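You operate a simulated robot arm through the tools that you are given. There is no shell and no other tool.

Carry out the task below with a simulated two-armed robot. There is one attempt and no reset: what you move stays moved.

TASK
Pour about 50 ml from the flask into the yellow cup and screw the cap back on.
Fine: the teal flask; hold it while you turn the cap; stand it where it was. Set down upright: teal flask.
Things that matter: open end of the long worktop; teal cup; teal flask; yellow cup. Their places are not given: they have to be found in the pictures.

Only the result counts: the job must be done as asked and must still hold three seconds after the hand-in. Knocking over, shifting, dropping, spilling or breaking anything else fails it. A push-on lid holds only when it is set on centred and level and pressed home; a screw cap is set on level and turned clockwise until tight.

THE ROBOT
Two 7-joint arms with two-finger parallel grippers on one trunk that stands fixed in place. Base frame: the origin is at the foot of the trunk, x ahead of it, y to its left, z up; the work surface is at about z = 900. Readings come in mm, rad, newtons and seconds.
The left shoulder is at [71, 156, 1105], the right one opposite. Payload 3.91 kg a hand.
The TCP of each hand is the grasp point between the finger pads, 30 mm short of the fingertips. In the tool frame z runs along the fingers and y along their closing line. The gripper opens to 110 mm. The fingers are 20 mm wide and 10 mm thick; the gripper's body (48 by 112 mm) begins 55 mm behind the TCP.
Orientation is that of the tool frame in the base frame, as a unit quaternion [w, x, y, z]. With the fingers straight down and closing along the base's y, the tool's x points along the base's -x, its y along +y and its z along -z.

THE INTERFACE
- The arms move only by the tool move_arm. It takes "left_rows", "right_rows" or both (then of equal length, played together; a hand with none holds still); each is one flat list of numbers, 7 for each row, row after row: the shift along the tool's x, y, z in mm, then the turn, a rotation vector about the tool's x, y, z in rad, then the gripper command, from -1 (fully open) to 1 (shut), values between in proportion. In form: [x, y, z, rx, ry, rz, jaw, x, y, z, rx, ry, rz, jaw, ...]. A call has 1 to 20 rows; each row is the pose to reach, as a shift and turn from the pose commanded when the call began, along the tool's axes at that moment. A row lasts 0.2 s, in which the tool goes at most 50 mm and 0.15 rad; a call with a longer step from one row to the next is refused whole, and so is a gripper value outside its range. A pose out of reach is approached as far as the arm can. The call stops where the force on the tool passes 50 N (or 10 N more than at its start, if that is more) or the arm is blocked; 0.2 s more then pass. The fingers move at their own pace (about 108 mm/s each) and stop on an object; they squeeze with about 21 N. The grip force told is the motor's: it shows also when the fingers shut on nothing. Time passes only in rows, and 0.2 s behind the last, so rows that repeat a pose let the fingers close. The reply holds the time, the measured pose of the TCP, the force on the tool along the base axes, the opening and the grip force, in the units named above and with some noise, with the torque about the TCP (base axes, N m) and any sound that the robot's microphone picked up.
- Cameras (640 x 400 px; columns grow to the right, rows downward): "scene" is now at [136.6, 15.1, 1344.9]; the picture's right is [0.04, -1.00, 0.00], its down [-0.35, -0.01, -0.94] and it looks along [0.94, 0.04, -0.35] (base axes); focal length 240 px, centre (320, 200). "left" rides on the left gripper at [72, -17, -103] in its tool frame; the picture's right is [0.23, 0.97, 0.00], its down [-0.76, 0.18, -0.62] and it looks along [-0.61, 0.14, 0.78] (tool axes); focal length 222 px, centre (320, 200). "right" rides on the right gripper at [72, 17, -103] in its tool frame; the picture's right is [-0.23, 0.97, 0.00], its down [-0.76, -0.18, -0.62] and it looks along [-0.61, -0.14, 0.78] (tool axes); focal length 222 px, centre (320, 200).
- capture(camera): a new picture of that camera. It takes no simulated time.
- raise_lower(by): slides the trunk up (or, below 0, down) by that many mm; the arms and the scene camera ride with it, the base frame stays. It gives what a move gives, with no picture.
- aim_head(pan, tilt): turns the head with the scene camera to pan (to the left, within 1.501 rad either way) and tilt (down, from -0.506 to 1.204), counted from straight ahead of the robot. It gives what a move gives.
- pixel_to_xyz(camera, pixels): for up to 12 pixels [column, row] of the newest picture of that camera ("zoom" is the newest enlarged one), the place [x, y, z] in the base frame of the surface seen there, good to about 3 mm, but the place of the scene camera against the robot may be out by one fixed shift of up to 25 mm in any direction. It takes no simulated time.
- inspect(camera, box): a new picture of the part [left, top, right, bottom] of that camera's present view, enlarged. It takes no simulated time.
- finish_job(): hands the job in; it is judged then, once.

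Open the grippers and draw the arms clear of the work before you hand the job in, unless the task says otherwise.

The tools are called as name(argument=value, ...) on one line, values as JSON. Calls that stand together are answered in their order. move_arm: Moves the arms, as the interface text tells. Its arguments: {"type":"object","properties":{"left_rows":{"type":"array","items":{"type":"number"}},"right_rows":{"type":"array","items":{"type":"number"}}},"required":[]} The other tools are called the same way: raise_lower (by) slides the trunk up or down; aim_head (pan, tilt) turns the head that bears the scene camera; capture (camera) takes a picture; pixel_to_xyz (camera, pixels) gives the place of the surface under pixels of a picture; inspect (camera, box) takes an enlarged picture of a part of a camera's view; finish_job () hands the job in.

At the start:

```text
time_s: 0.0
left_position: [535.8, 349.1, 1331.9]
left_tool_rot: [0.0, 0.0, 1.0, 0.0]
left_contact_force: [-0.4, -0.2, -0.3]
left_ft_torque: [0.01, 0.01, 0.02]
left_finger_gap: 110.0
left_finger_force: 0.0
right_position: [724.2, -150.2, 1320.8]
right_tool_rot: [0.0, -0.001, 1.0, 0.0]
right_contact_force: [0.4, 0.6, 0.0]
right_ft_torque: [0.02, -0.01, 0.01]
right_finger_gap: 110.3
right_finger_force: 0.0
trunk travel left (down, up): [-550.0, 390.0]
head pan, tilt: [0.038, 0.356]
```

scene: 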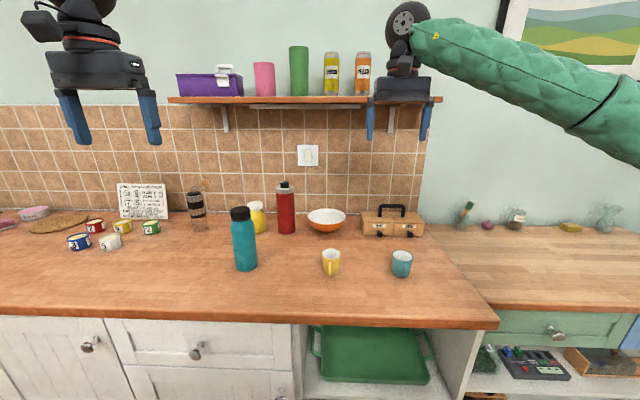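
right: 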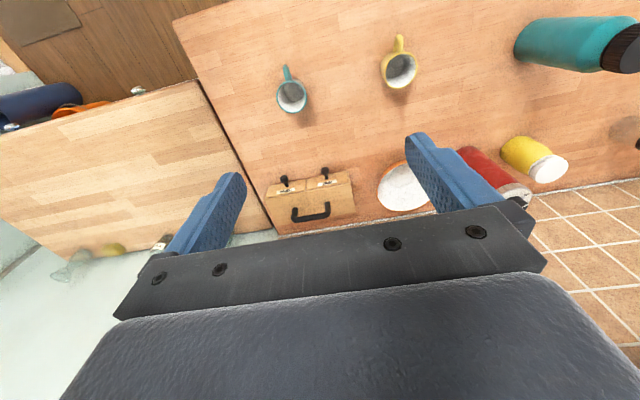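
left: 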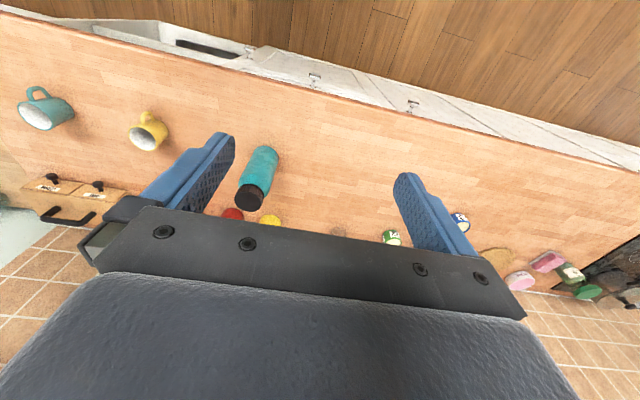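

The scene shows the teal flask near (244,240), the yellow cup near (331,261) and the teal cup near (401,263). I'll enlarge that region to see the cap and the cups.

inspect(camera="scene", box=[200, 170, 440, 320])

pixel_to_xyz(camera="scene", pixels=[[244, 225], [245, 250], [246, 268], [240, 210], [331, 268], [331, 252], [402, 270], [402, 255], [285, 200], [327, 220], [300, 300], [460, 310]])

```text
2.67 times, centred on (320, 245) of scene
```

zoom: 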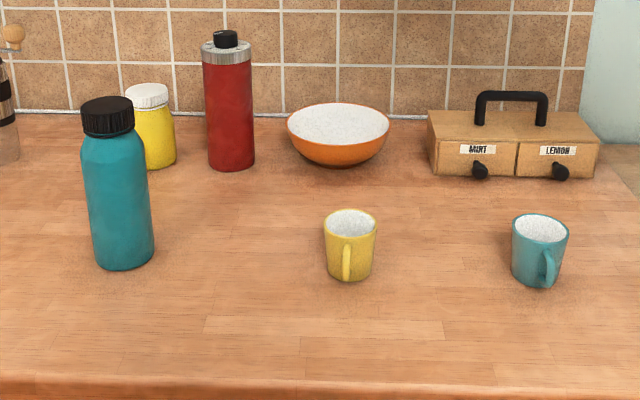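

```text
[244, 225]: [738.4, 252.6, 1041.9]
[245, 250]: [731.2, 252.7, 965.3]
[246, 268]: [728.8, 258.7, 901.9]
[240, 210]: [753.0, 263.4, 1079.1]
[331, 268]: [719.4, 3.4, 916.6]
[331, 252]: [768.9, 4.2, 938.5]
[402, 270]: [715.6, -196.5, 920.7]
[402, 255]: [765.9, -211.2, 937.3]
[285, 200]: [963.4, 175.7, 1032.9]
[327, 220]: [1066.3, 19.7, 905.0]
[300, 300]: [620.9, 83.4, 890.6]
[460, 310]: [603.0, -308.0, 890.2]
```

The zoom shows the flask cap is a black ribbed screw cap, and both cups have handles toward the robot. I'll measure points with the hand cameras, which don't have the scene shift.

inspect(camera="left", box=[0, 60, 320, 260])

pixel_to_xyz(camera="left", pixels=[[245, 202], [238, 190], [256, 175], [265, 150], [146, 137], [150, 122], [45, 115], [170, 170], [300, 120], [350, 150], [100, 100], [245, 186]])

inspect(camera="right", box=[240, 0, 640, 250])

pixel_to_xyz(camera="right", pixels=[[400, 70], [386, 70], [415, 70], [400, 85], [400, 55], [399, 42], [291, 95], [350, 120], [450, 60], [320, 40], [540, 45], [600, 45]])

```text
2.00 times, centred on (160, 160) of left
```

zoom: 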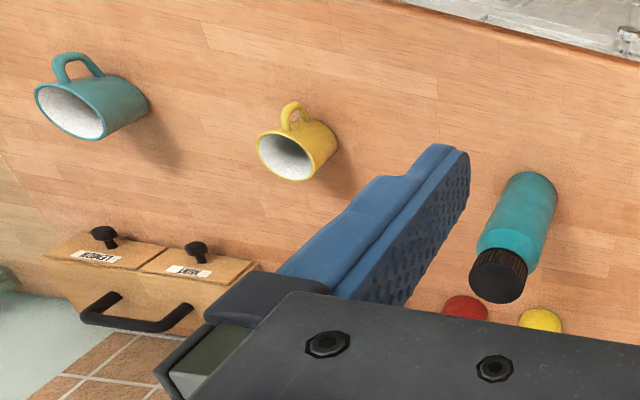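

```text
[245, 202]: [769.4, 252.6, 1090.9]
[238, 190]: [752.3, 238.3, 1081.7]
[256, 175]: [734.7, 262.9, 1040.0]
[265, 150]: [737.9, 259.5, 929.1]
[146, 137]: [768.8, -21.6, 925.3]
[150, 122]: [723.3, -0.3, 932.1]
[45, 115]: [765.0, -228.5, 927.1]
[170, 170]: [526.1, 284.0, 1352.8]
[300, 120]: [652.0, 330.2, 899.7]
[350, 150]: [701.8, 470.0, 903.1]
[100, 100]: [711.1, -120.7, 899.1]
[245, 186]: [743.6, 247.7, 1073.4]
```

```text
1.60 times, centred on (440, 125) of right
```

zoom: 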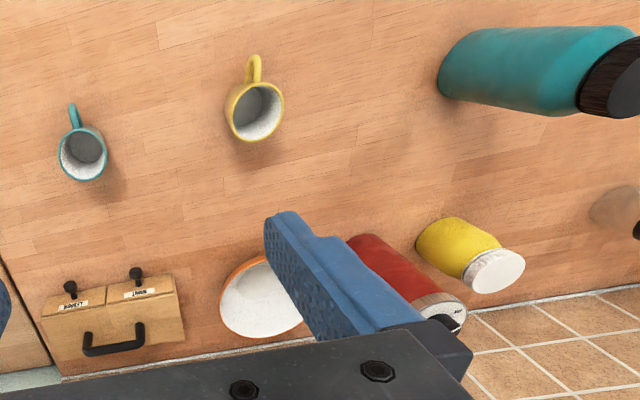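

```text
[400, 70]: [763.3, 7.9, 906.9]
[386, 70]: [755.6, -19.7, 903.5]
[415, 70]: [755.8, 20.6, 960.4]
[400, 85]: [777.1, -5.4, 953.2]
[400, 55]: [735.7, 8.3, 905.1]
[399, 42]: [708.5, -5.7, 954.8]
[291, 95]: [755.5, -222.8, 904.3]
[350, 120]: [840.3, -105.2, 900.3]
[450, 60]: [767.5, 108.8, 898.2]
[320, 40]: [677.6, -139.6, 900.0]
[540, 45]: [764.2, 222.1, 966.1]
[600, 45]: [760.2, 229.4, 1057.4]
```

Hand-camera points put the table at z≈900. The flask axis is near (768,255) with its top at z≈1091, and the yellow cup is near (751,-2). I'll bring the left hand in front of the flask with its fingers pitched forward, 20° below horizontal, well short of it.

move_arm(left_rows=[-10.4, -9.4, 28.2, 0, -0.1222, 0, -1, -20.8, -18.8, 56.4, 0, -0.2444, 0, -1, -31.3, -28.2, 84.6, 0, -0.3666, 0, -1, -41.7, -37.6, 112.8, 0, -0.4888, 0, -1, -52.1, -47, 141, 0, -0.611, 0, -1, -62.5, -56.4, 169.2, 0, -0.7332, 0, -1, -72.9, -65.8, 197.4, 0, -0.8554, 0, -1, -83.4, -75.2, 225.6, 0, -0.9776, 0, -1, -93.8, -84.6, 253.8, 0, -1.0998, 0, -1, -104.2, -94, 282, 0, -1.222, 0, -1])

```text
time_s: 2.2
left_position: [645.4, 257.1, 1048.0]
left_tool_rot: [0.573, -0.002, 0.82, 0.001]
left_contact_force: [0.5, -0.3, -0.8]
left_ft_torque: [0.0, 0.03, -0.01]
left_finger_gap: 109.9
left_finger_force: 0.1
right_position: [726.2, -149.1, 1317.6]
right_tool_rot: [-0.002, -0.001, 1.0, 0.001]
right_contact_force: [0.3, 0.1, 0.0]
right_ft_torque: [-0.03, 0.04, 0.01]
right_finger_gap: 109.9
right_finger_force: 0.1
trunk travel left (down, up): [-550.0, 390.0]
head pan, tilt: [0.038, 0.356]
```

The left hand reached (645,257,1048), pitched as asked. I'll look from the left and scene cameras.

capture(camera="left")

capture(camera="scene")

capture(camera="right")

```text
taken
```

left: 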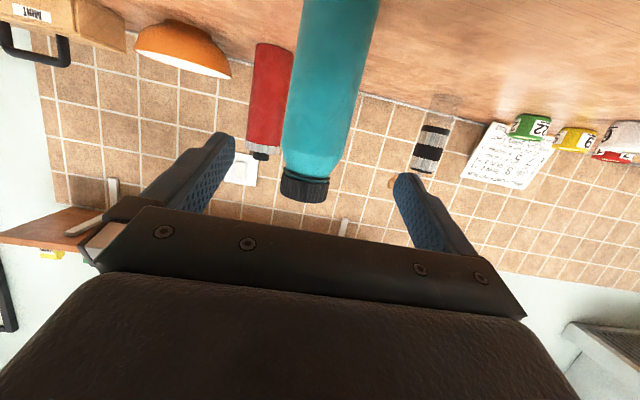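

```text
taken
```

scene: 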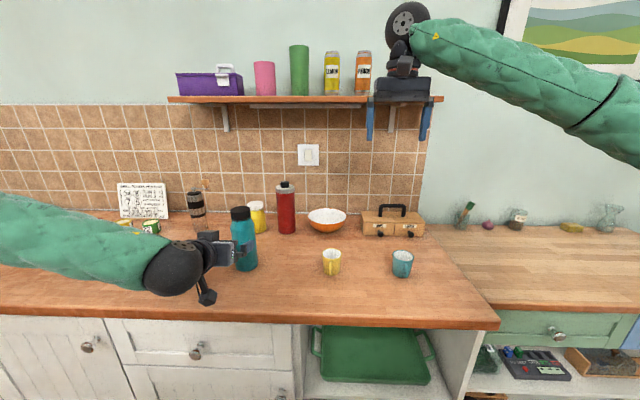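

```text
taken
```

right: 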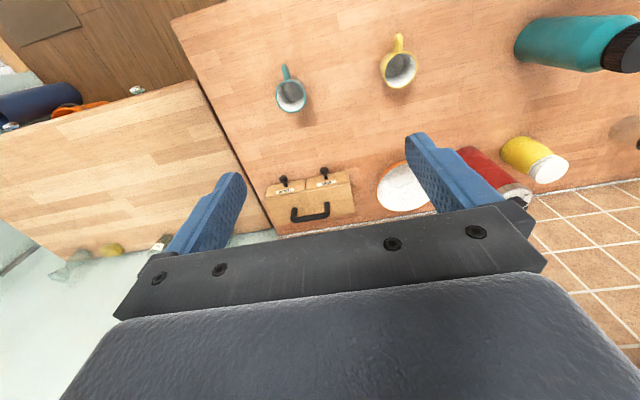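

The left camera now views the flask, with the cap around (304,188) and body around (325,90). I'll sample its surface and edges.

pixel_to_xyz(camera="left", pixels=[[340, 10], [332, 60], [322, 110], [315, 140], [308, 165], [304, 185], [284, 185], [325, 188], [296, 90], [358, 90], [303, 198], [305, 178]])

inspect(camera="left", box=[240, 60, 400, 220])

inspect(camera="scene", box=[140, 180, 300, 320])

```text
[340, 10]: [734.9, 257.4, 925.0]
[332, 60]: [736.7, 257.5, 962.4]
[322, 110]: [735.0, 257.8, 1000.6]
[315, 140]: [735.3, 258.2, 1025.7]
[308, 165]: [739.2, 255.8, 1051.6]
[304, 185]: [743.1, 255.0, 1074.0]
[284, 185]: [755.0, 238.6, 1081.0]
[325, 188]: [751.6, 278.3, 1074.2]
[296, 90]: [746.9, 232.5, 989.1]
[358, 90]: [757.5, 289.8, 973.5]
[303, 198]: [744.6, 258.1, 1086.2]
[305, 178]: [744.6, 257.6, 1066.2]
```

```text
2.50 times, centred on (320, 140) of left
```

zoom: 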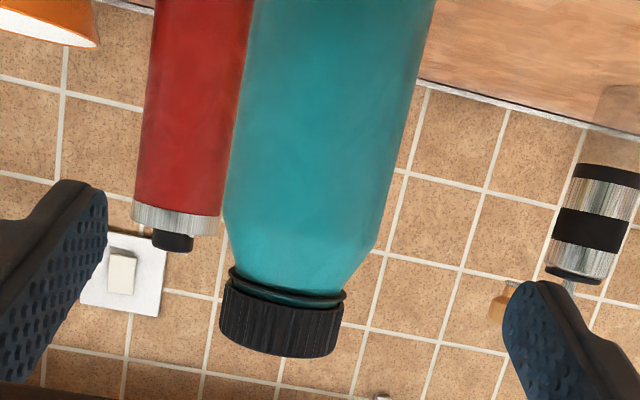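

```text
2.86 times, centred on (220, 250) of scene
```

zoom: 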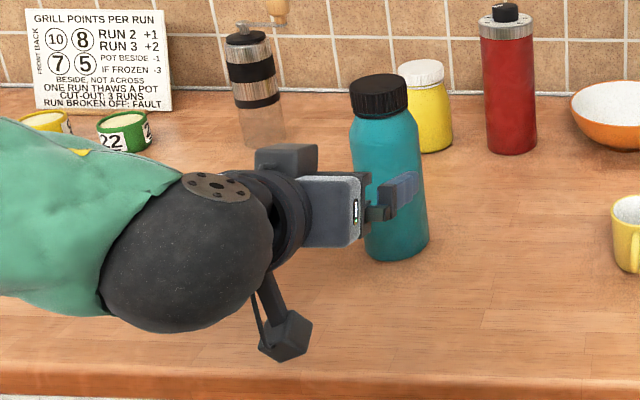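

The flask is about 68 mm across with its axis near (769,257). The cap is about 52 mm across, from z≈1062 to 1091. I'll test whether the right hand can reach above it with the tool down, staying high (z≈1250).

move_arm(right_rows=[-4.4, 40.7, 6.9, 0, 0, 0, -1, -8.8, 81.4, 13.8, 0, 0, 0, -1, -13.2, 122.1, 20.7, 0, 0, 0, -1, -17.6, 162.8, 27.6, 0, 0, 0, -1, -22, 203.5, 34.5, 0, 0, 0, -1, -26.4, 244.2, 41.4, 0, 0, 0, -1, -30.8, 284.9, 48.3, 0, 0, 0, -1, -35.2, 325.6, 55.2, 0, 0, 0, -1, -39.6, 366.3, 62.1, 0, 0, 0, -1, -44, 407, 69, 0, 0, 0, -1])

capture(camera="scene")

capture(camera="right")

```text
time_s: 4.4
left_position: [644.7, 258.0, 1048.7]
left_tool_rot: [0.574, -0.001, 0.819, 0.0]
left_contact_force: [-0.4, 0.9, -1.2]
left_ft_torque: [0.03, -0.01, -0.04]
left_finger_gap: 109.8
left_finger_force: 0.1
right_position: [767.8, 257.1, 1250.2]
right_tool_rot: [0.0, 0.0, 1.0, -0.001]
right_contact_force: [0.6, 0.4, 0.8]
right_ft_torque: [-0.02, -0.02, 0.02]
right_finger_gap: 110.1
right_finger_force: 0.0
trunk travel left (down, up): [-550.0, 390.0]
head pan, tilt: [0.038, 0.356]
```

```text
taken
```

scene: 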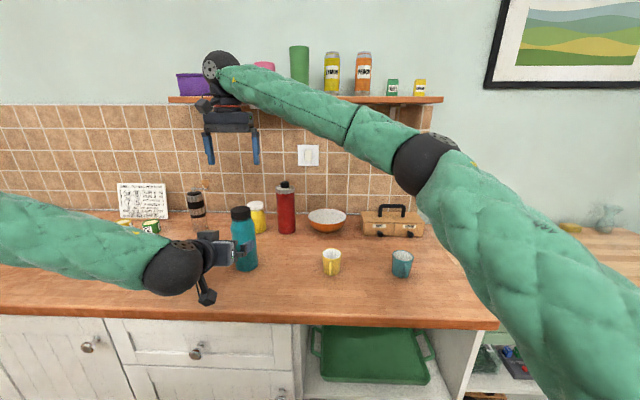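

```text
taken
```

right: 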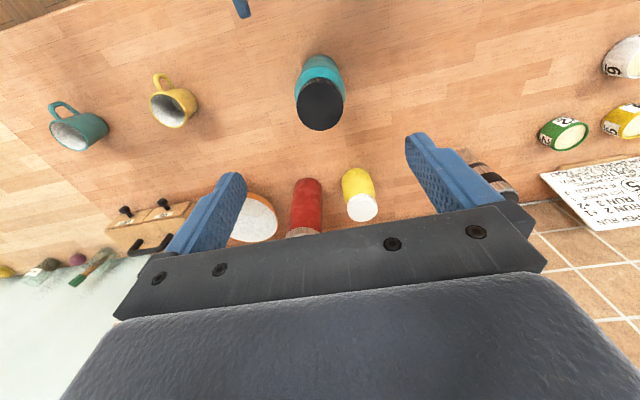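

The right hand reaches above the flask with the tool down; the cap top shows at (320,104). I'll sample the cap's rim, then test the wrist's yaw range here in free air.

pixel_to_xyz(camera="right", pixels=[[320, 104], [300, 104], [340, 102], [320, 84], [320, 125], [308, 90], [333, 118], [318, 65], [173, 108], [173, 93], [190, 105], [160, 112]])

inspect(camera="right", box=[240, 40, 400, 140])

move_arm(right_rows=[0, 0, 0, 0, 0, 0.15, -1, 0, 0, 0, 0, 0, 0.3, -1, 0, 0, 0, 0, 0, 0.45, -1, 0, 0, 0, 0, 0, 0.6, -1, 0, 0, 0, 0, 0, 0.75, -1, 0, 0, 0, 0, 0, 0.9, -1, 0, 0, 0, 0, 0, 1.05, -1, 0, 0, 0, 0, 0, 1.2, -1, 0, 0, 0, 0, 0, 1.35, -1, 0, 0, 0, 0, 0, 1.5, -1, 0, 0, 0, 0, 0, 1.65, -1, 0, 0, 0, 0, 0, 1.8, -1, 0, 0, 0, 0, 0, 1.95, -1, 0, 0, 0, 0, 0, 2.1, -1])

```text
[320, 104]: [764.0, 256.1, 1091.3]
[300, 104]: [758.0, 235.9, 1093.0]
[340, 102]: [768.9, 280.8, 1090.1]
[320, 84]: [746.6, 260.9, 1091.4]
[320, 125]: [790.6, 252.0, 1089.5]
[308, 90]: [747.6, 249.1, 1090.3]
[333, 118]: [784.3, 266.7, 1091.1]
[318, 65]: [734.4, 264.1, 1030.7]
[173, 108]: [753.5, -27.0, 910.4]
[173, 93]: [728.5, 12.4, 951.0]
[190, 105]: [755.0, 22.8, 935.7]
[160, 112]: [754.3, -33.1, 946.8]
```

```text
4.00 times, centred on (320, 90) of right
```

zoom: 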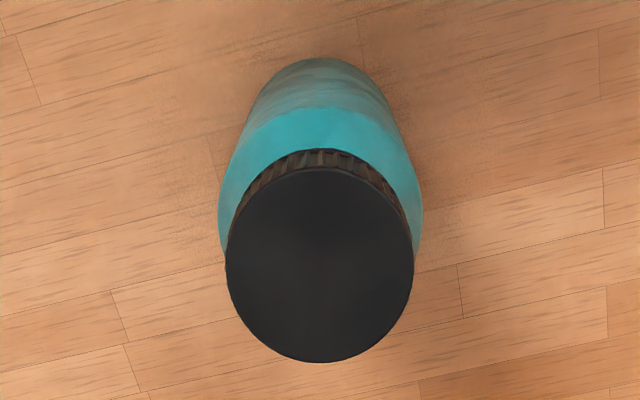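

```text
time_s: 7.4
left_position: [644.8, 256.9, 1050.1]
left_tool_rot: [0.574, 0.0, 0.819, 0.0]
left_contact_force: [0.5, -0.7, -0.3]
left_ft_torque: [0.04, 0.03, 0.01]
left_finger_gap: 109.9
left_finger_force: 0.0
right_position: [768.5, 257.2, 1249.4]
right_tool_rot: [0.0, 0.868, 0.497, 0.0]
right_contact_force: [0.4, -0.9, -0.7]
right_ft_torque: [0.02, 0.0, 0.05]
right_finger_gap: 110.0
right_finger_force: 0.1
trunk travel left (down, up): [-550.0, 390.0]
head pan, tilt: [0.038, 0.356]
```

Yaw +2.1 rad was reached fully, and the cap top centres at about (768.7,257.9,1091). I'll turn back to zero and then test the other direction.

move_arm(right_rows=[0, 0, 0, 0, 0, -0.15, -1, 0, 0, 0, 0, 0, -0.3, -1, 0, 0, 0, 0, 0, -0.45, -1, 0, 0, 0, 0, 0, -0.6, -1, 0, 0, 0, 0, 0, -0.75, -1, 0, 0, 0, 0, 0, -0.9, -1, 0, 0, 0, 0, 0, -1.05, -1, 0, 0, 0, 0, 0, -1.2, -1, 0, 0, 0, 0, 0, -1.35, -1, 0, 0, 0, 0, 0, -1.5, -1, 0, 0, 0, 0, 0, -1.65, -1, 0, 0, 0, 0, 0, -1.8, -1, 0, 0, 0, 0, 0, -1.95, -1, 0, 0, 0, 0, 0, -2.1, -1])

move_arm(right_rows=[0, 0, 0, 0, 0, -0.15, -1, 0, 0, 0, 0, 0, -0.3, -1, 0, 0, 0, 0, 0, -0.45, -1, 0, 0, 0, 0, 0, -0.6, -1, 0, 0, 0, 0, 0, -0.75, -1, 0, 0, 0, 0, 0, -0.9, -1, 0, 0, 0, 0, 0, -1.05, -1, 0, 0, 0, 0, 0, -1.2, -1, 0, 0, 0, 0, 0, -1.35, -1, 0, 0, 0, 0, 0, -1.5, -1, 0, 0, 0, 0, 0, -1.65, -1, 0, 0, 0, 0, 0, -1.8, -1, 0, 0, 0, 0, 0, -1.95, -1, 0, 0, 0, 0, 0, -2.1, -1])

```text
time_s: 10.4
left_position: [644.7, 256.3, 1049.1]
left_tool_rot: [0.573, 0.0, 0.82, 0.0]
left_contact_force: [0.9, -0.4, -0.2]
left_ft_torque: [-0.02, 0.0, 0.0]
left_finger_gap: 109.7
left_finger_force: 0.1
right_position: [767.2, 256.9, 1250.0]
right_tool_rot: [-0.001, -0.001, 1.0, 0.0]
right_contact_force: [-0.2, 0.4, -0.1]
right_ft_torque: [-0.04, 0.0, -0.03]
right_finger_gap: 109.9
right_finger_force: 0.1
trunk travel left (down, up): [-550.0, 390.0]
head pan, tilt: [0.038, 0.356]
```

```text
time_s: 13.4
left_position: [644.9, 256.5, 1049.7]
left_tool_rot: [0.573, 0.001, 0.819, -0.001]
left_contact_force: [0.2, -0.3, 0.3]
left_ft_torque: [0.01, 0.02, -0.02]
left_finger_gap: 109.8
left_finger_force: 0.0
right_position: [415.3, 228.2, 1214.2]
right_tool_rot: [0.0, 0.83, -0.558, -0.013]
right_contact_force: [0.4, 0.8, -0.3]
right_ft_torque: [-0.02, -0.01, 0.0]
right_finger_gap: 110.1
right_finger_force: 0.0
right hand out of reach, approached as far as the arm can: row 8, 9, 10, 11, 12, 13, 14
trunk travel left (down, up): [-550.0, 390.0]
head pan, tilt: [0.038, 0.356]
```

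Negative yaw beyond about -1.05 is out of reach, and the approximation drew the right hand back to (415,228,1214). I'll look before moving it again.

capture(camera="scene")

capture(camera="right")

capture(camera="left")

```text
taken
```

scene: 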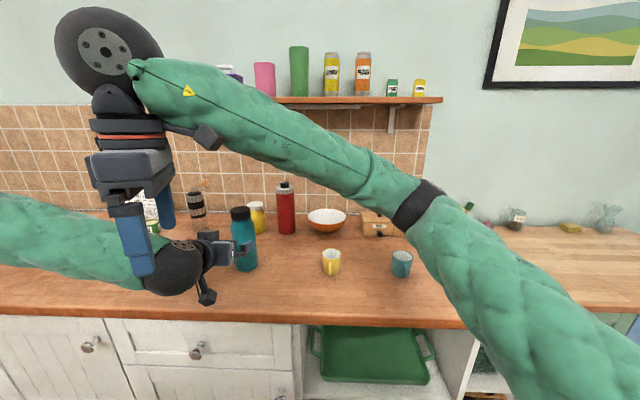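

```text
taken
```

right: 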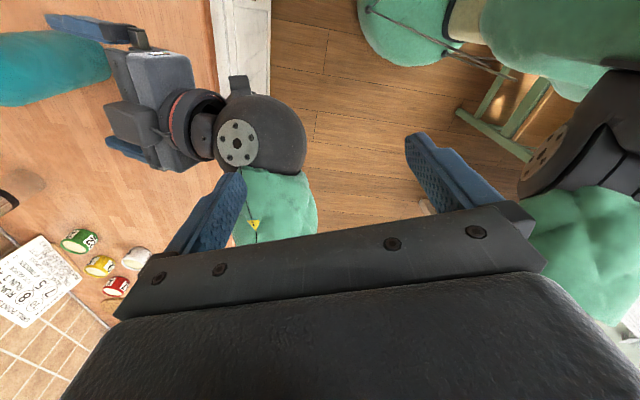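

```text
taken
```

left: 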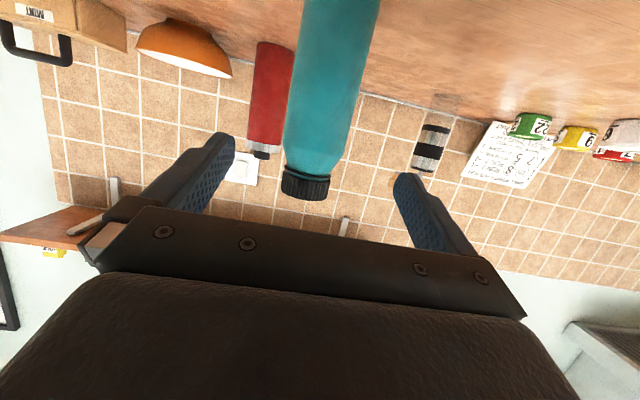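

No contact shows in the forces. I'll send a zero row to the right hand to learn whether its commanded pose is the far target or where it stands now.

move_arm(right_rows=[0, 0, 0, 0, 0, 0, -1])

```text
time_s: 13.8
left_position: [643.4, 257.5, 1050.1]
left_tool_rot: [0.574, 0.0, 0.819, -0.001]
left_contact_force: [-0.4, -0.7, 0.1]
left_ft_torque: [-0.02, -0.04, 0.0]
left_finger_gap: 110.1
left_finger_force: 0.1
right_position: [413.5, 228.5, 1215.0]
right_tool_rot: [-0.001, 0.829, -0.559, -0.013]
right_contact_force: [-0.5, -0.5, 0.4]
right_ft_torque: [0.0, 0.0, -0.01]
right_finger_gap: 110.1
right_finger_force: 0.1
trunk travel left (down, up): [-550.0, 390.0]
head pan, tilt: [0.038, 0.356]
```

The commanded pose follows the reached one. I'll raise the right hand 80 mm first, then move it forward-right while unwinding the yaw back to zero.

move_arm(right_rows=[0, 0, -40, 0, 0, 0, -1, 0, 0, -80, 0, 0, 0, -1, 21.9, -10.4, -80, 0, 0, 0.14, -1, 43.9, -20.8, -80, 0, 0, 0.28, -1, 65.8, -31.2, -80, 0, 0, 0.42, -1, 87.7, -41.6, -80, 0, 0, 0.56, -1, 109.6, -52, -80, 0, 0, 0.7, -1, 131.6, -62.4, -80, 0, 0, 0.84, -1, 153.5, -72.8, -80, 0, 0, 0.98, -1, 175.4, -83.1, -80, 0, 0, 1.12, -1, 197.4, -93.5, -80, 0, 0, 1.26, -1, 219.3, -103.9, -80, 0, 0, 1.4, -1, 241.2, -114.3, -80, 0, 0, 1.54, -1, 263.1, -124.7, -80, 0, 0, 1.68, -1, 285.1, -135.1, -80, 0, 0, 1.82, -1, 307, -145.5, -80, 0, 0, 1.96, -1])

capture(camera="scene")

```text
time_s: 17.2
left_position: [643.5, 255.4, 1049.2]
left_tool_rot: [0.573, -0.001, 0.819, 0.001]
left_contact_force: [0.2, -0.2, 0.6]
left_ft_torque: [-0.01, 0.01, 0.05]
left_finger_gap: 110.2
left_finger_force: 0.1
right_position: [670.6, -5.2, 1276.9]
right_tool_rot: [-0.011, 0.003, 1.0, 0.008]
right_contact_force: [0.8, 0.5, 0.6]
right_ft_torque: [0.01, -0.01, -0.02]
right_finger_gap: 109.9
right_finger_force: 0.1
right hand out of reach, approached as far as the arm can: row 1, 2
trunk travel left (down, up): [-550.0, 390.0]
head pan, tilt: [0.038, 0.356]
```

```text
taken
```

scene: 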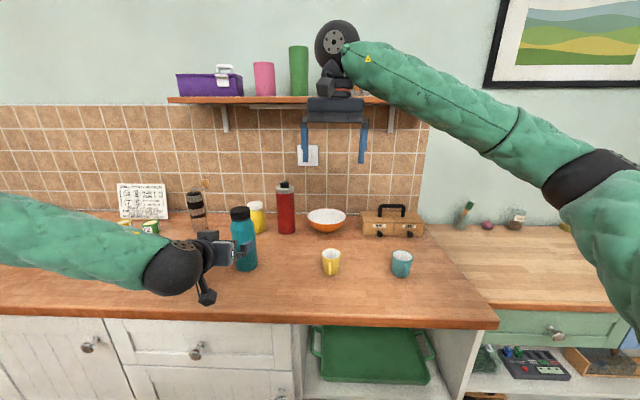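

The right hand is parked at (670,-5,1277). I'll advance the left hand diagonally so the open fingers straddle the flask at about z=990.

move_arm(left_rows=[2.7, 0.2, 27.5, 0, 0, 0, -1, 5.3, 0.4, 55, 0, 0, 0, -1, 8.0, 0.6, 82.4, 0, 0, 0, -1, 10.7, 0.8, 110, 0, 0, 0, -1, 13.4, 1, 137.4, 0, 0, 0, -1])

capture(camera="left")

inspect(camera="scene", box=[140, 180, 300, 320])

```text
time_s: 18.4
left_position: [767.3, 257.1, 989.1]
left_tool_rot: [0.573, -0.001, 0.819, 0.0]
left_contact_force: [0.7, 0.1, 0.7]
left_ft_torque: [-0.01, 0.0, 0.01]
left_finger_gap: 109.9
left_finger_force: 0.0
right_position: [670.8, -4.7, 1277.0]
right_tool_rot: [-0.012, 0.001, 1.0, 0.007]
right_contact_force: [-0.6, 0.5, 0.3]
right_ft_torque: [-0.01, -0.04, 0.03]
right_finger_gap: 109.9
right_finger_force: 0.1
trunk travel left (down, up): [-550.0, 390.0]
head pan, tilt: [0.038, 0.356]
```

```text
taken
```

left: 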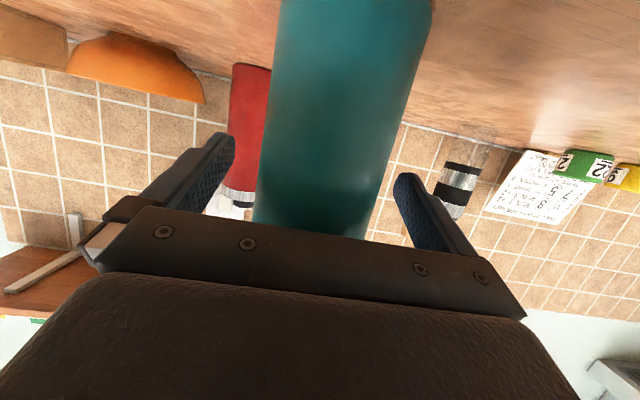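

```text
2.86 times, centred on (220, 250) of scene
```

zoom: 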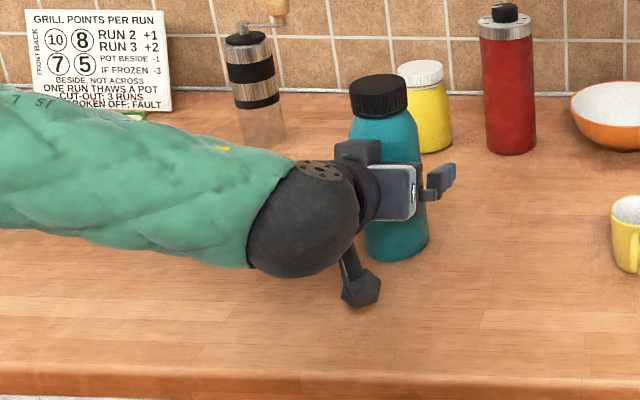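

The fingers straddle the flask evenly. I'll check the wrist's lowest points against the table before closing.

pixel_to_xyz(camera="zoom", pixels=[[300, 272], [270, 255], [362, 300], [355, 285], [390, 250], [370, 90], [340, 270], [440, 180]])

move_arm(left_rows=[0, 0, 0, 0, 0, 0, 1, 0, 0, 0, 0, 0, 0, 1, 0, 0, 0, 0, 0, 0, 1, 0, 0, 0, 0, 0, 0, 1])

```text
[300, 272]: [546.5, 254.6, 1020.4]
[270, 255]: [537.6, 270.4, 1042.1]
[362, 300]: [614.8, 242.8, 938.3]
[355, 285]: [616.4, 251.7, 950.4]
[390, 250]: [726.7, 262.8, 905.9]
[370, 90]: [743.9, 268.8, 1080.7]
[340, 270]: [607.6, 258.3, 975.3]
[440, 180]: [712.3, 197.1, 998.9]
```

```text
time_s: 19.4
left_position: [766.6, 257.0, 990.1]
left_tool_rot: [0.574, 0.0, 0.819, 0.0]
left_contact_force: [-0.3, -1.2, 4.1]
left_ft_torque: [0.02, -0.07, -0.04]
left_finger_gap: 70.7
left_finger_force: 20.8
right_position: [670.5, -6.2, 1277.6]
right_tool_rot: [-0.011, 0.002, 1.0, 0.009]
right_contact_force: [0.7, 0.4, 0.0]
right_ft_torque: [0.01, 0.02, 0.03]
right_finger_gap: 110.2
right_finger_force: 0.0
trunk travel left (down, up): [-550.0, 390.0]
head pan, tilt: [0.038, 0.356]
```

The left hand grips the flask (gap 70.7 mm, 21 N), and its camera stays about 38 mm above the table. I'll bring the right hand above the cap at z≈1200, correcting its slight tilt.

move_arm(right_rows=[-14, 37.6, 11, 0.0023, -0.0031, -0.0006, -1, -28, 75.2, 22, 0.0046, -0.0063, -0.0011, -1, -42, 112.8, 33, 0.0069, -0.0094, -0.0017, -1, -56, 150.4, 44, 0.0091, -0.0126, -0.0023, -1, -70, 188, 55, 0.0114, -0.0157, -0.0029, -1, -84, 225.6, 66, 0.0137, -0.0189, -0.0034, -1, -98, 263.2, 77, 0.016, -0.022, -0.004, -1])

capture(camera="right")

capture(camera="scene")

```text
time_s: 21.0
left_position: [765.9, 257.7, 989.5]
left_tool_rot: [0.574, 0.0, 0.819, 0.0]
left_contact_force: [1.4, 0.7, 7.0]
left_ft_torque: [0.44, -0.04, -0.12]
left_finger_gap: 70.5
left_finger_force: 21.2
right_position: [768.1, 260.2, 1202.6]
right_tool_rot: [0.001, 0.0, 1.0, 0.0]
right_contact_force: [-0.7, 0.0, -0.2]
right_ft_torque: [-0.05, 0.0, 0.01]
right_finger_gap: 110.3
right_finger_force: 0.0
trunk travel left (down, up): [-550.0, 390.0]
head pan, tilt: [0.038, 0.356]
```

```text
taken
```

right: 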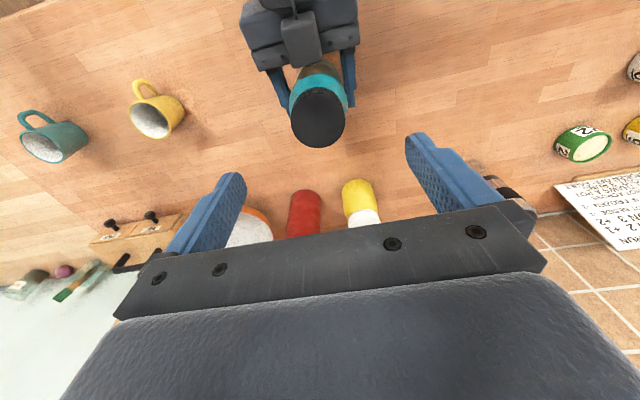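

```text
taken
```

scene: 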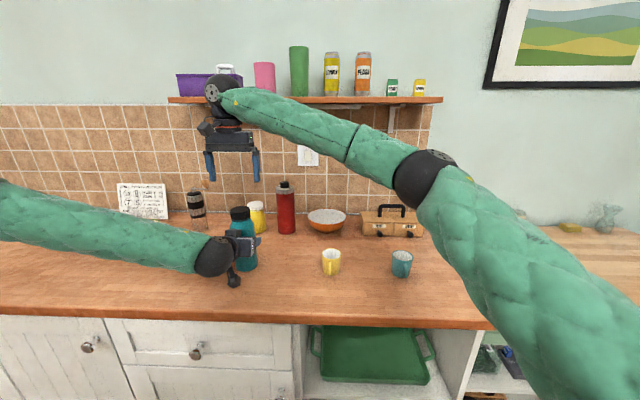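

Left force reads +7 N in z after gripping, so the hand is pressing slightly down. I'll let one zero row pass to see whether it's settling or growing.

move_arm(left_rows=[0, 0, 0, 0, 0, 0, 1, 0, 0, 0, 0, 0, 0, 1])

inspect(camera="right", box=[240, 60, 400, 160])

```text
time_s: 21.6
left_position: [765.4, 256.7, 989.0]
left_tool_rot: [0.574, 0.0, 0.819, 0.0]
left_contact_force: [2.4, -2.2, 6.4]
left_ft_torque: [-0.06, -0.3, 0.06]
left_finger_gap: 70.4
left_finger_force: 21.4
right_position: [768.3, 259.0, 1204.1]
right_tool_rot: [0.0, 0.0, 1.0, 0.001]
right_contact_force: [-0.6, 0.0, -0.1]
right_ft_torque: [-0.01, -0.01, -0.01]
right_finger_gap: 110.1
right_finger_force: 0.1
trunk travel left (down, up): [-550.0, 390.0]
head pan, tilt: [0.038, 0.356]
```

```text
4.00 times, centred on (320, 110) of right
```

zoom: 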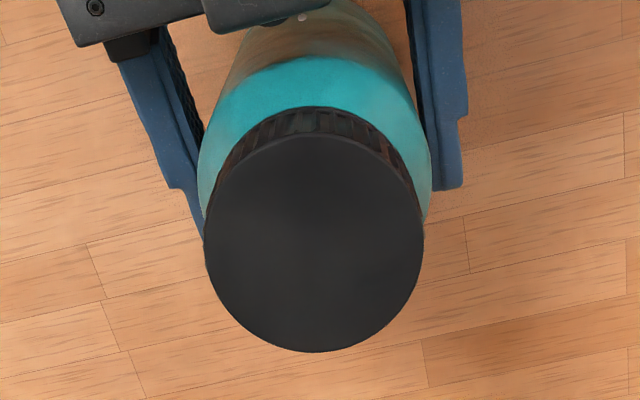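

The cap centre works out within 0.5 mm of the right TCP line. I'll yaw the right hand to +2.1 rad so there's a full counter-clockwise stroke available.

move_arm(right_rows=[0, 0, 0, 0, 0, 0.15, -1, 0, 0, 0, 0, 0, 0.3, -1, 0, 0, 0, 0, 0, 0.45, -1, 0, 0, 0, 0, 0, 0.6, -1, 0, 0, 0, 0, 0, 0.75, -1, 0, 0, 0, 0, 0, 0.9, -1, 0, 0, 0, 0, 0, 1.05, -1, 0, 0, 0, 0, 0, 1.2, -1, 0, 0, 0, 0, 0, 1.35, -1, 0, 0, 0, 0, 0, 1.5, -1, 0, 0, 0, 0, 0, 1.65, -1, 0, 0, 0, 0, 0, 1.8, -1, 0, 0, 0, 0, 0, 1.95, -1, 0, 0, 0, 0, 0, 2.1, -1])

capture(camera="right")

```text
time_s: 24.6
left_position: [766.2, 256.5, 989.8]
left_tool_rot: [0.574, 0.001, 0.819, -0.001]
left_contact_force: [1.9, -1.0, 7.4]
left_ft_torque: [-0.19, -0.03, -0.02]
left_finger_gap: 70.5
left_finger_force: 21.3
right_position: [767.6, 257.5, 1202.9]
right_tool_rot: [0.0, 0.869, 0.495, 0.0]
right_contact_force: [-0.7, -0.2, -0.7]
right_ft_torque: [-0.01, 0.01, 0.02]
right_finger_gap: 110.1
right_finger_force: 0.1
trunk travel left (down, up): [-550.0, 390.0]
head pan, tilt: [0.038, 0.356]
```

```text
taken
```

right: 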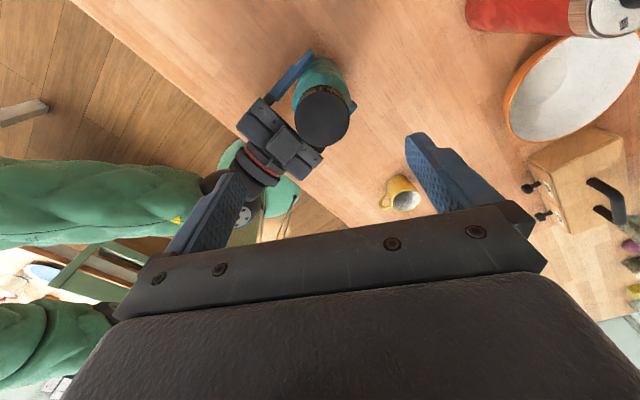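

I'll enlarge the cap to check its centring on the tool axis at this yaw; on axis it should appear at about (320,121.7).

inspect(camera="right", box=[240, 60, 400, 160])

```text
4.00 times, centred on (320, 110) of right
```

zoom: 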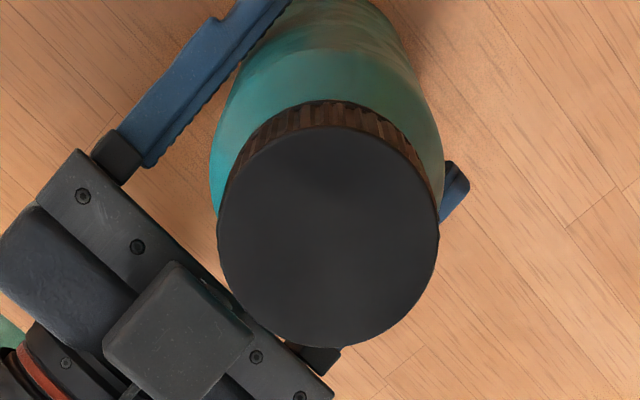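

The two views give a true offset of about (+1,-1.5) mm in base axes, so I'll shift by that while descending to TCP z≈1094. That puts the fingertips beside the lower edge of the cap, still open.

move_arm(right_rows=[-0.4, 0.8, 22, 0, 0, 0, -1, -0.8, 1.6, 44, 0, 0, 0, -1, -0.8, 1.6, 66, 0, 0, 0, -1, -0.8, 1.6, 88, 0, 0, 0, -1, -0.8, 1.6, 109, 0, 0, 0, -1])

capture(camera="scene")

capture(camera="right")

```text
time_s: 25.8
left_position: [765.3, 256.7, 989.9]
left_tool_rot: [0.574, 0.0, 0.819, 0.0]
left_contact_force: [-0.2, -1.6, 5.6]
left_ft_torque: [-0.05, -0.1, 0.04]
left_finger_gap: 70.6
left_finger_force: 21.2
right_position: [769.2, 257.7, 1094.9]
right_tool_rot: [-0.001, 0.867, 0.498, 0.001]
right_contact_force: [0.6, 0.4, 0.4]
right_ft_torque: [0.02, -0.01, -0.03]
right_finger_gap: 110.0
right_finger_force: 0.0
trunk travel left (down, up): [-550.0, 390.0]
head pan, tilt: [0.038, 0.356]
```

```text
taken
```

scene: 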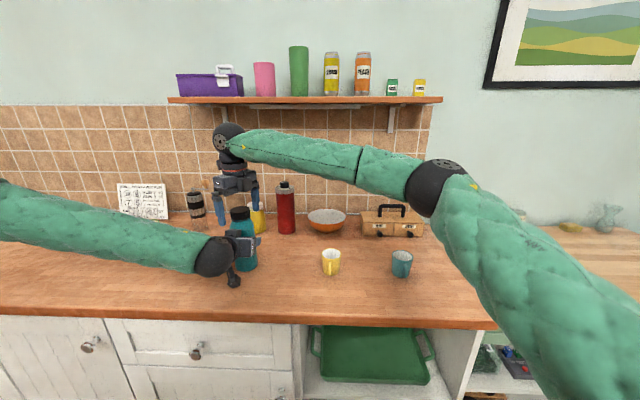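

```text
taken
```

right: 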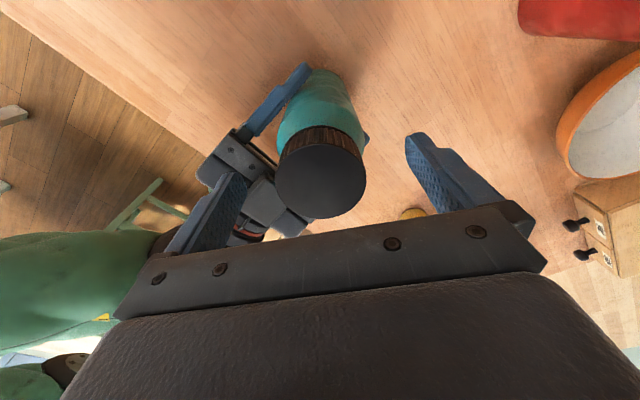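

The cap sits between the open right fingers. I'll close the right hand on the cap.

move_arm(right_rows=[0, 0, 0, 0, 0, 0, 1, 0, 0, 0, 0, 0, 0, 1, 0, 0, 0, 0, 0, 0, 1, 0, 0, 0, 0, 0, 0, 1])

capture(camera="right")

inspect(camera="scene", box=[180, 110, 320, 290])

```text
time_s: 26.8
left_position: [764.7, 256.9, 989.0]
left_tool_rot: [0.574, -0.001, 0.819, 0.001]
left_contact_force: [-4.2, 1.4, 7.2]
left_ft_torque: [0.02, 0.16, -0.08]
left_finger_gap: 70.4
left_finger_force: 21.1
right_position: [769.8, 256.5, 1094.4]
right_tool_rot: [-0.001, 0.868, 0.497, 0.001]
right_contact_force: [2.6, -1.0, 0.5]
right_ft_torque: [-0.06, -0.03, 0.12]
right_finger_gap: 55.2
right_finger_force: 21.1
trunk travel left (down, up): [-550.0, 390.0]
head pan, tilt: [0.038, 0.356]
```

```text
taken
```

right: 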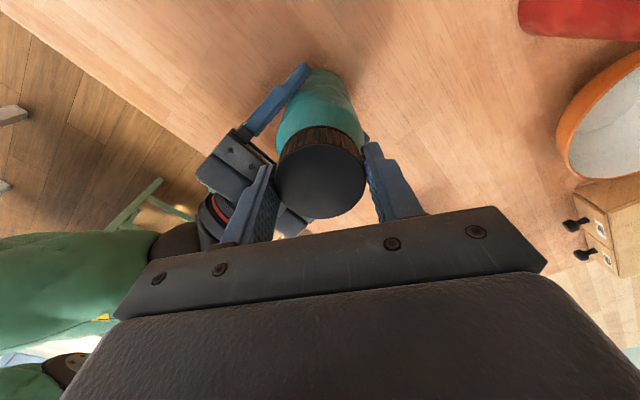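

```text
2.22 times, centred on (250, 200) of scene
```

zoom: 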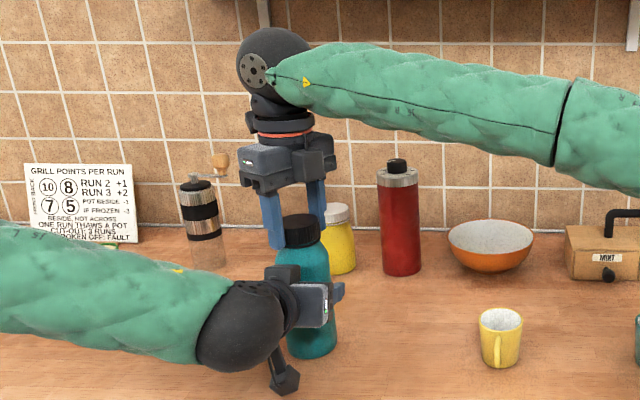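

Both grips are firm (cap gap 55 mm). I'll start unscrewing gently, counter-clockwise seen from above (negative turn about tool z), and read the torque.

move_arm(right_rows=[0, 0, 0, 0, 0, -0.1, 1, 0, 0, 0, 0, 0, -0.2, 1, 0, 0, 0, 0, 0, -0.3, 1])

```text
time_s: 27.6
left_position: [764.8, 257.2, 990.0]
left_tool_rot: [0.574, -0.001, 0.819, 0.001]
left_contact_force: [-6.1, -2.5, 5.7]
left_ft_torque: [0.41, -0.35, -0.03]
left_finger_gap: 70.5
left_finger_force: 20.8
right_position: [768.9, 257.3, 1094.4]
right_tool_rot: [0.0, 0.782, 0.623, 0.002]
right_contact_force: [7.1, 3.4, 2.6]
right_ft_torque: [0.08, -0.17, -0.02]
right_finger_gap: 55.2
right_finger_force: 21.6
trunk travel left (down, up): [-550.0, 390.0]
head pan, tilt: [0.038, 0.356]
```

The first 0.3 rad turned with low torque. I'll continue another 0.75 rad, watching the vertical force for the cap's rise.

move_arm(right_rows=[0, 0, 0, 0, 0, -0.15, 1, 0, 0, -0.3, 0, 0, -0.3, 1, 0, 0, -0.5, 0, 0, -0.45, 1, 0, 0, -0.6, 0, 0, -0.6, 1, 0, 0, -0.7, 0, 0, -0.75, 1])

inspect(camera="scene", box=[180, 110, 320, 290])

capture(camera="right")

```text
time_s: 28.8
left_position: [765.2, 257.6, 988.4]
left_tool_rot: [0.574, 0.0, 0.819, 0.0]
left_contact_force: [-7.4, -1.7, 5.3]
left_ft_torque: [0.15, -0.23, 0.02]
left_finger_gap: 70.3
left_finger_force: 20.9
right_position: [768.6, 257.7, 1095.6]
right_tool_rot: [0.0, 0.5, 0.866, 0.0]
right_contact_force: [6.7, 2.0, 1.7]
right_ft_torque: [0.01, -0.09, 0.01]
right_finger_gap: 54.9
right_finger_force: 20.9
trunk travel left (down, up): [-550.0, 390.0]
head pan, tilt: [0.038, 0.356]
```

```text
2.22 times, centred on (250, 200) of scene
```

zoom: 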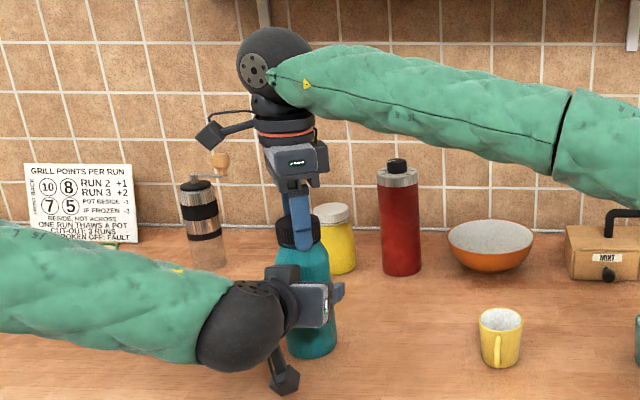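

```text
taken
```

right: 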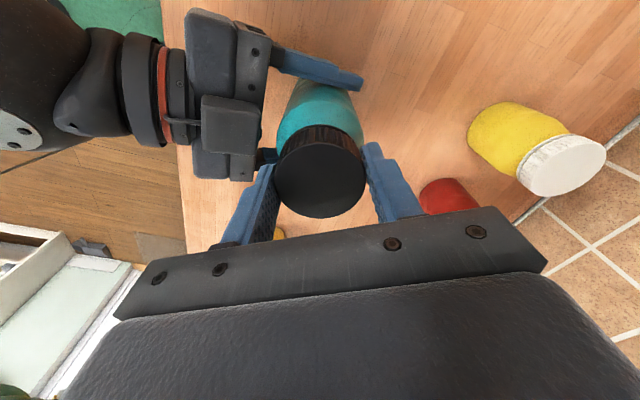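

Forces remain small (z about 2 N), so the cap is turning freely with the hand. I'll finish this stroke down to yaw of about -0.9.

move_arm(right_rows=[0, 0, -0.1, 0, 0, -0.15, 1, 0, 0, -0.2, 0, 0, -0.3, 1, 0, 0, -0.3, 0, 0, -0.45, 1, 0, 0, -0.4, 0, 0, -0.6, 1, 0, 0, -0.5, 0, 0, -0.75, 1, 0, 0, -0.6, 0, 0, -0.9, 1])

move_arm(right_rows=[0, 0, -0.1, 0, 0, -0.15, 1, 0, 0, -0.2, 0, 0, -0.3, 1, 0, 0, -0.3, 0, 0, -0.45, 1, 0, 0, -0.4, 0, 0, -0.6, 1, 0, 0, -0.5, 0, 0, -0.75, 1, 0, 0, -0.6, 0, 0, -0.9, 1])

```text
time_s: 30.2
left_position: [765.6, 257.1, 988.8]
left_tool_rot: [0.574, -0.001, 0.819, 0.001]
left_contact_force: [-7.0, 0.8, 2.4]
left_ft_torque: [-0.08, -0.03, 0.07]
left_finger_gap: 70.7
left_finger_force: 20.6
right_position: [768.6, 257.8, 1095.2]
right_tool_rot: [0.0, 0.075, 0.997, 0.001]
right_contact_force: [5.4, -1.8, 2.8]
right_ft_torque: [-0.04, -0.08, 0.03]
right_finger_gap: 54.8
right_finger_force: 21.4
trunk travel left (down, up): [-550.0, 390.0]
head pan, tilt: [0.038, 0.356]
```

```text
time_s: 31.6
left_position: [765.9, 257.1, 989.8]
left_tool_rot: [0.574, 0.0, 0.819, 0.0]
left_contact_force: [-8.7, 1.6, 3.8]
left_ft_torque: [-0.27, -0.09, 0.04]
left_finger_gap: 70.7
left_finger_force: 20.3
right_position: [767.5, 256.9, 1095.9]
right_tool_rot: [0.0, -0.367, 0.93, -0.001]
right_contact_force: [6.8, -3.0, 1.7]
right_ft_torque: [-0.09, -0.1, -0.03]
right_finger_gap: 54.4
right_finger_force: 21.3
trunk travel left (down, up): [-550.0, 390.0]
head pan, tilt: [0.038, 0.356]
```

The cap has turned about 2.85 rad with no resistance. I'll open the right fingers to about 80 mm, rotate back by 2.7 rad and regrip.

move_arm(right_rows=[0, 0, 0, 0, 0, 0, -0.45, 0, 0, 0, 0, 0, 0, -0.45, 0, 0, 0, 0, 0, 0.15, -0.45, 0, 0, 0, 0, 0, 0.3, -0.45, 0, 0, 0, 0, 0, 0.45, -0.45, 0, 0, 0, 0, 0, 0.6, -0.45, 0, 0, 0, 0, 0, 0.75, -0.45, 0, 0, 0, 0, 0, 0.9, -0.45, 0, 0, 0, 0, 0, 1.05, -0.45, 0, 0, 0, 0, 0, 1.2, -0.45, 0, 0, 0, 0, 0, 1.35, -0.45, 0, 0, 0, 0, 0, 1.5, -0.45, 0, 0, 0, 0, 0, 1.65, -0.45, 0, 0, 0, 0, 0, 1.8, -0.45, 0, 0, 0, 0, 0, 1.95, -0.45, 0, 0, 0, 0, 0, 2.1, -0.45, 0, 0, 0, 0, 0, 2.25, -0.45, 0, 0, 0, 0, 0, 2.4, -0.45, 0, 0, 0, 0, 0, 2.55, -0.45, 0, 0, 0, 0, 0, 2.7, -0.45])

capture(camera="right")

inspect(camera="scene", box=[200, 180, 290, 290])

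```text
time_s: 35.8
left_position: [764.1, 257.2, 989.6]
left_tool_rot: [0.573, 0.0, 0.819, 0.0]
left_contact_force: [2.2, -0.9, 5.0]
left_ft_torque: [0.05, -0.02, -0.06]
left_finger_gap: 70.7
left_finger_force: 20.8
right_position: [768.7, 257.5, 1096.6]
right_tool_rot: [0.0, 0.828, 0.561, 0.0]
right_contact_force: [-0.4, 0.1, 0.4]
right_ft_torque: [-0.03, 0.01, 0.01]
right_finger_gap: 80.0
right_finger_force: 0.1
trunk travel left (down, up): [-550.0, 390.0]
head pan, tilt: [0.038, 0.356]
```

```text
taken
```

right: 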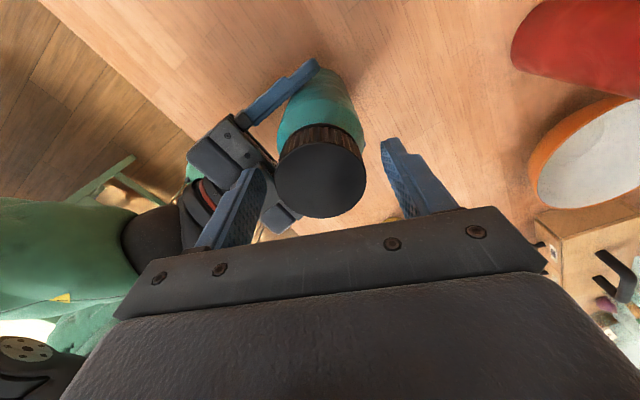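

```text
3.64 times, centred on (245, 235) of scene
```

zoom: 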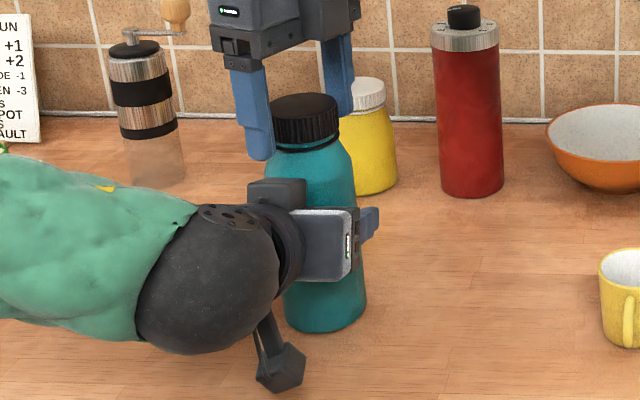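

I'll check whether the cap has risen from z≈1091 by sampling its top surface.

pixel_to_xyz(camera="right", pixels=[[320, 180], [310, 170], [330, 170], [310, 190], [330, 190], [320, 165], [320, 195], [300, 180], [340, 180], [320, 205], [345, 190], [295, 175]])

inspect(camera="right", box=[240, 110, 400, 230])

```text
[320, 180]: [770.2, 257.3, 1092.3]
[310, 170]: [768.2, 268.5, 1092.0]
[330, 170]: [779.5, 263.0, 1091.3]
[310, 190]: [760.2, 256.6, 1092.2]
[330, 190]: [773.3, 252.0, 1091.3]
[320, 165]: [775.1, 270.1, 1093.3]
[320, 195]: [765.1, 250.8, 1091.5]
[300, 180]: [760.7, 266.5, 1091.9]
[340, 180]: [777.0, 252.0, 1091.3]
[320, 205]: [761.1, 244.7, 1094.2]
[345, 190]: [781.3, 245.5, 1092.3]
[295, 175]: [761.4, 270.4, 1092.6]
```

```text
3.33 times, centred on (320, 170) of right
```

zoom: 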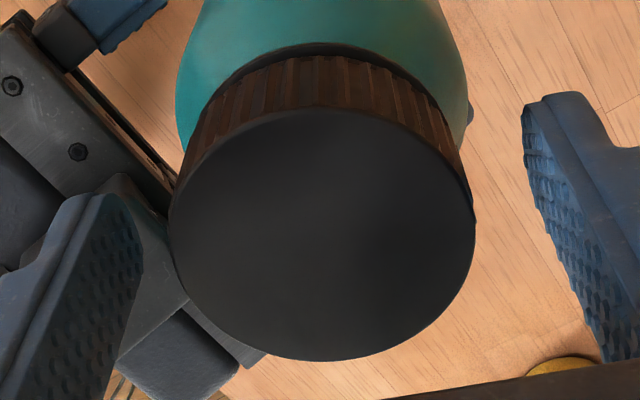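

The cap top averages 1092.2 against about 1090.9 before, so it has risen roughly 1.3 mm and really is unscrewing. I'll regrip and do the next stroke.

move_arm(right_rows=[0, 0, 0, 0, 0, 0, 1, 0, 0, 0, 0, 0, 0, 1, 0, 0, 0, 0, 0, 0, 1, 0, 0, -0.07, 0, 0, -0.15, 1, 0, 0, -0.14, 0, 0, -0.3, 1, 0, 0, -0.21, 0, 0, -0.45, 1, 0, 0, -0.28, 0, 0, -0.6, 1, 0, 0, -0.35, 0, 0, -0.75, 1, 0, 0, -0.42, 0, 0, -0.9, 1, 0, 0, -0.49, 0, 0, -1.05, 1])

move_arm(right_rows=[0, 0, -0.07, 0, 0, -0.15, 1, 0, 0, -0.14, 0, 0, -0.3, 1, 0, 0, -0.21, 0, 0, -0.45, 1, 0, 0, -0.28, 0, 0, -0.6, 1, 0, 0, -0.35, 0, 0, -0.75, 1, 0, 0, -0.42, 0, 0, -0.9, 1, 0, 0, -0.49, 0, 0, -1.05, 1, 0, 0, -0.56, 0, 0, -1.2, 1, 0, 0, -0.63, 0, 0, -1.35, 1, 0, 0, -0.7, 0, 0, -1.5, 1, 0, 0, -0.77, 0, 0, -1.65, 1])

```text
time_s: 38.0
left_position: [765.6, 255.9, 988.8]
left_tool_rot: [0.574, 0.0, 0.819, 0.0]
left_contact_force: [-5.3, 2.6, 5.3]
left_ft_torque: [0.0, -0.41, -0.01]
left_finger_gap: 70.5
left_finger_force: 21.4
right_position: [768.7, 257.4, 1096.2]
right_tool_rot: [0.0, 0.435, 0.901, 0.001]
right_contact_force: [7.1, -1.7, 1.5]
right_ft_torque: [-0.04, -0.16, 0.0]
right_finger_gap: 56.5
right_finger_force: 21.2
trunk travel left (down, up): [-550.0, 390.0]
head pan, tilt: [0.038, 0.356]
```

```text
time_s: 40.4
left_position: [765.5, 256.7, 989.9]
left_tool_rot: [0.573, 0.0, 0.819, 0.0]
left_contact_force: [-0.9, -1.2, 3.8]
left_ft_torque: [0.02, 0.34, 0.02]
left_finger_gap: 70.2
left_finger_force: 20.8
right_position: [767.7, 257.1, 1097.0]
right_tool_rot: [0.0, -0.367, 0.93, 0.0]
right_contact_force: [0.2, 0.5, 0.1]
right_ft_torque: [-0.01, 0.01, -0.03]
right_finger_gap: 56.5
right_finger_force: 20.9
trunk travel left (down, up): [-550.0, 390.0]
head pan, tilt: [0.038, 0.356]
```

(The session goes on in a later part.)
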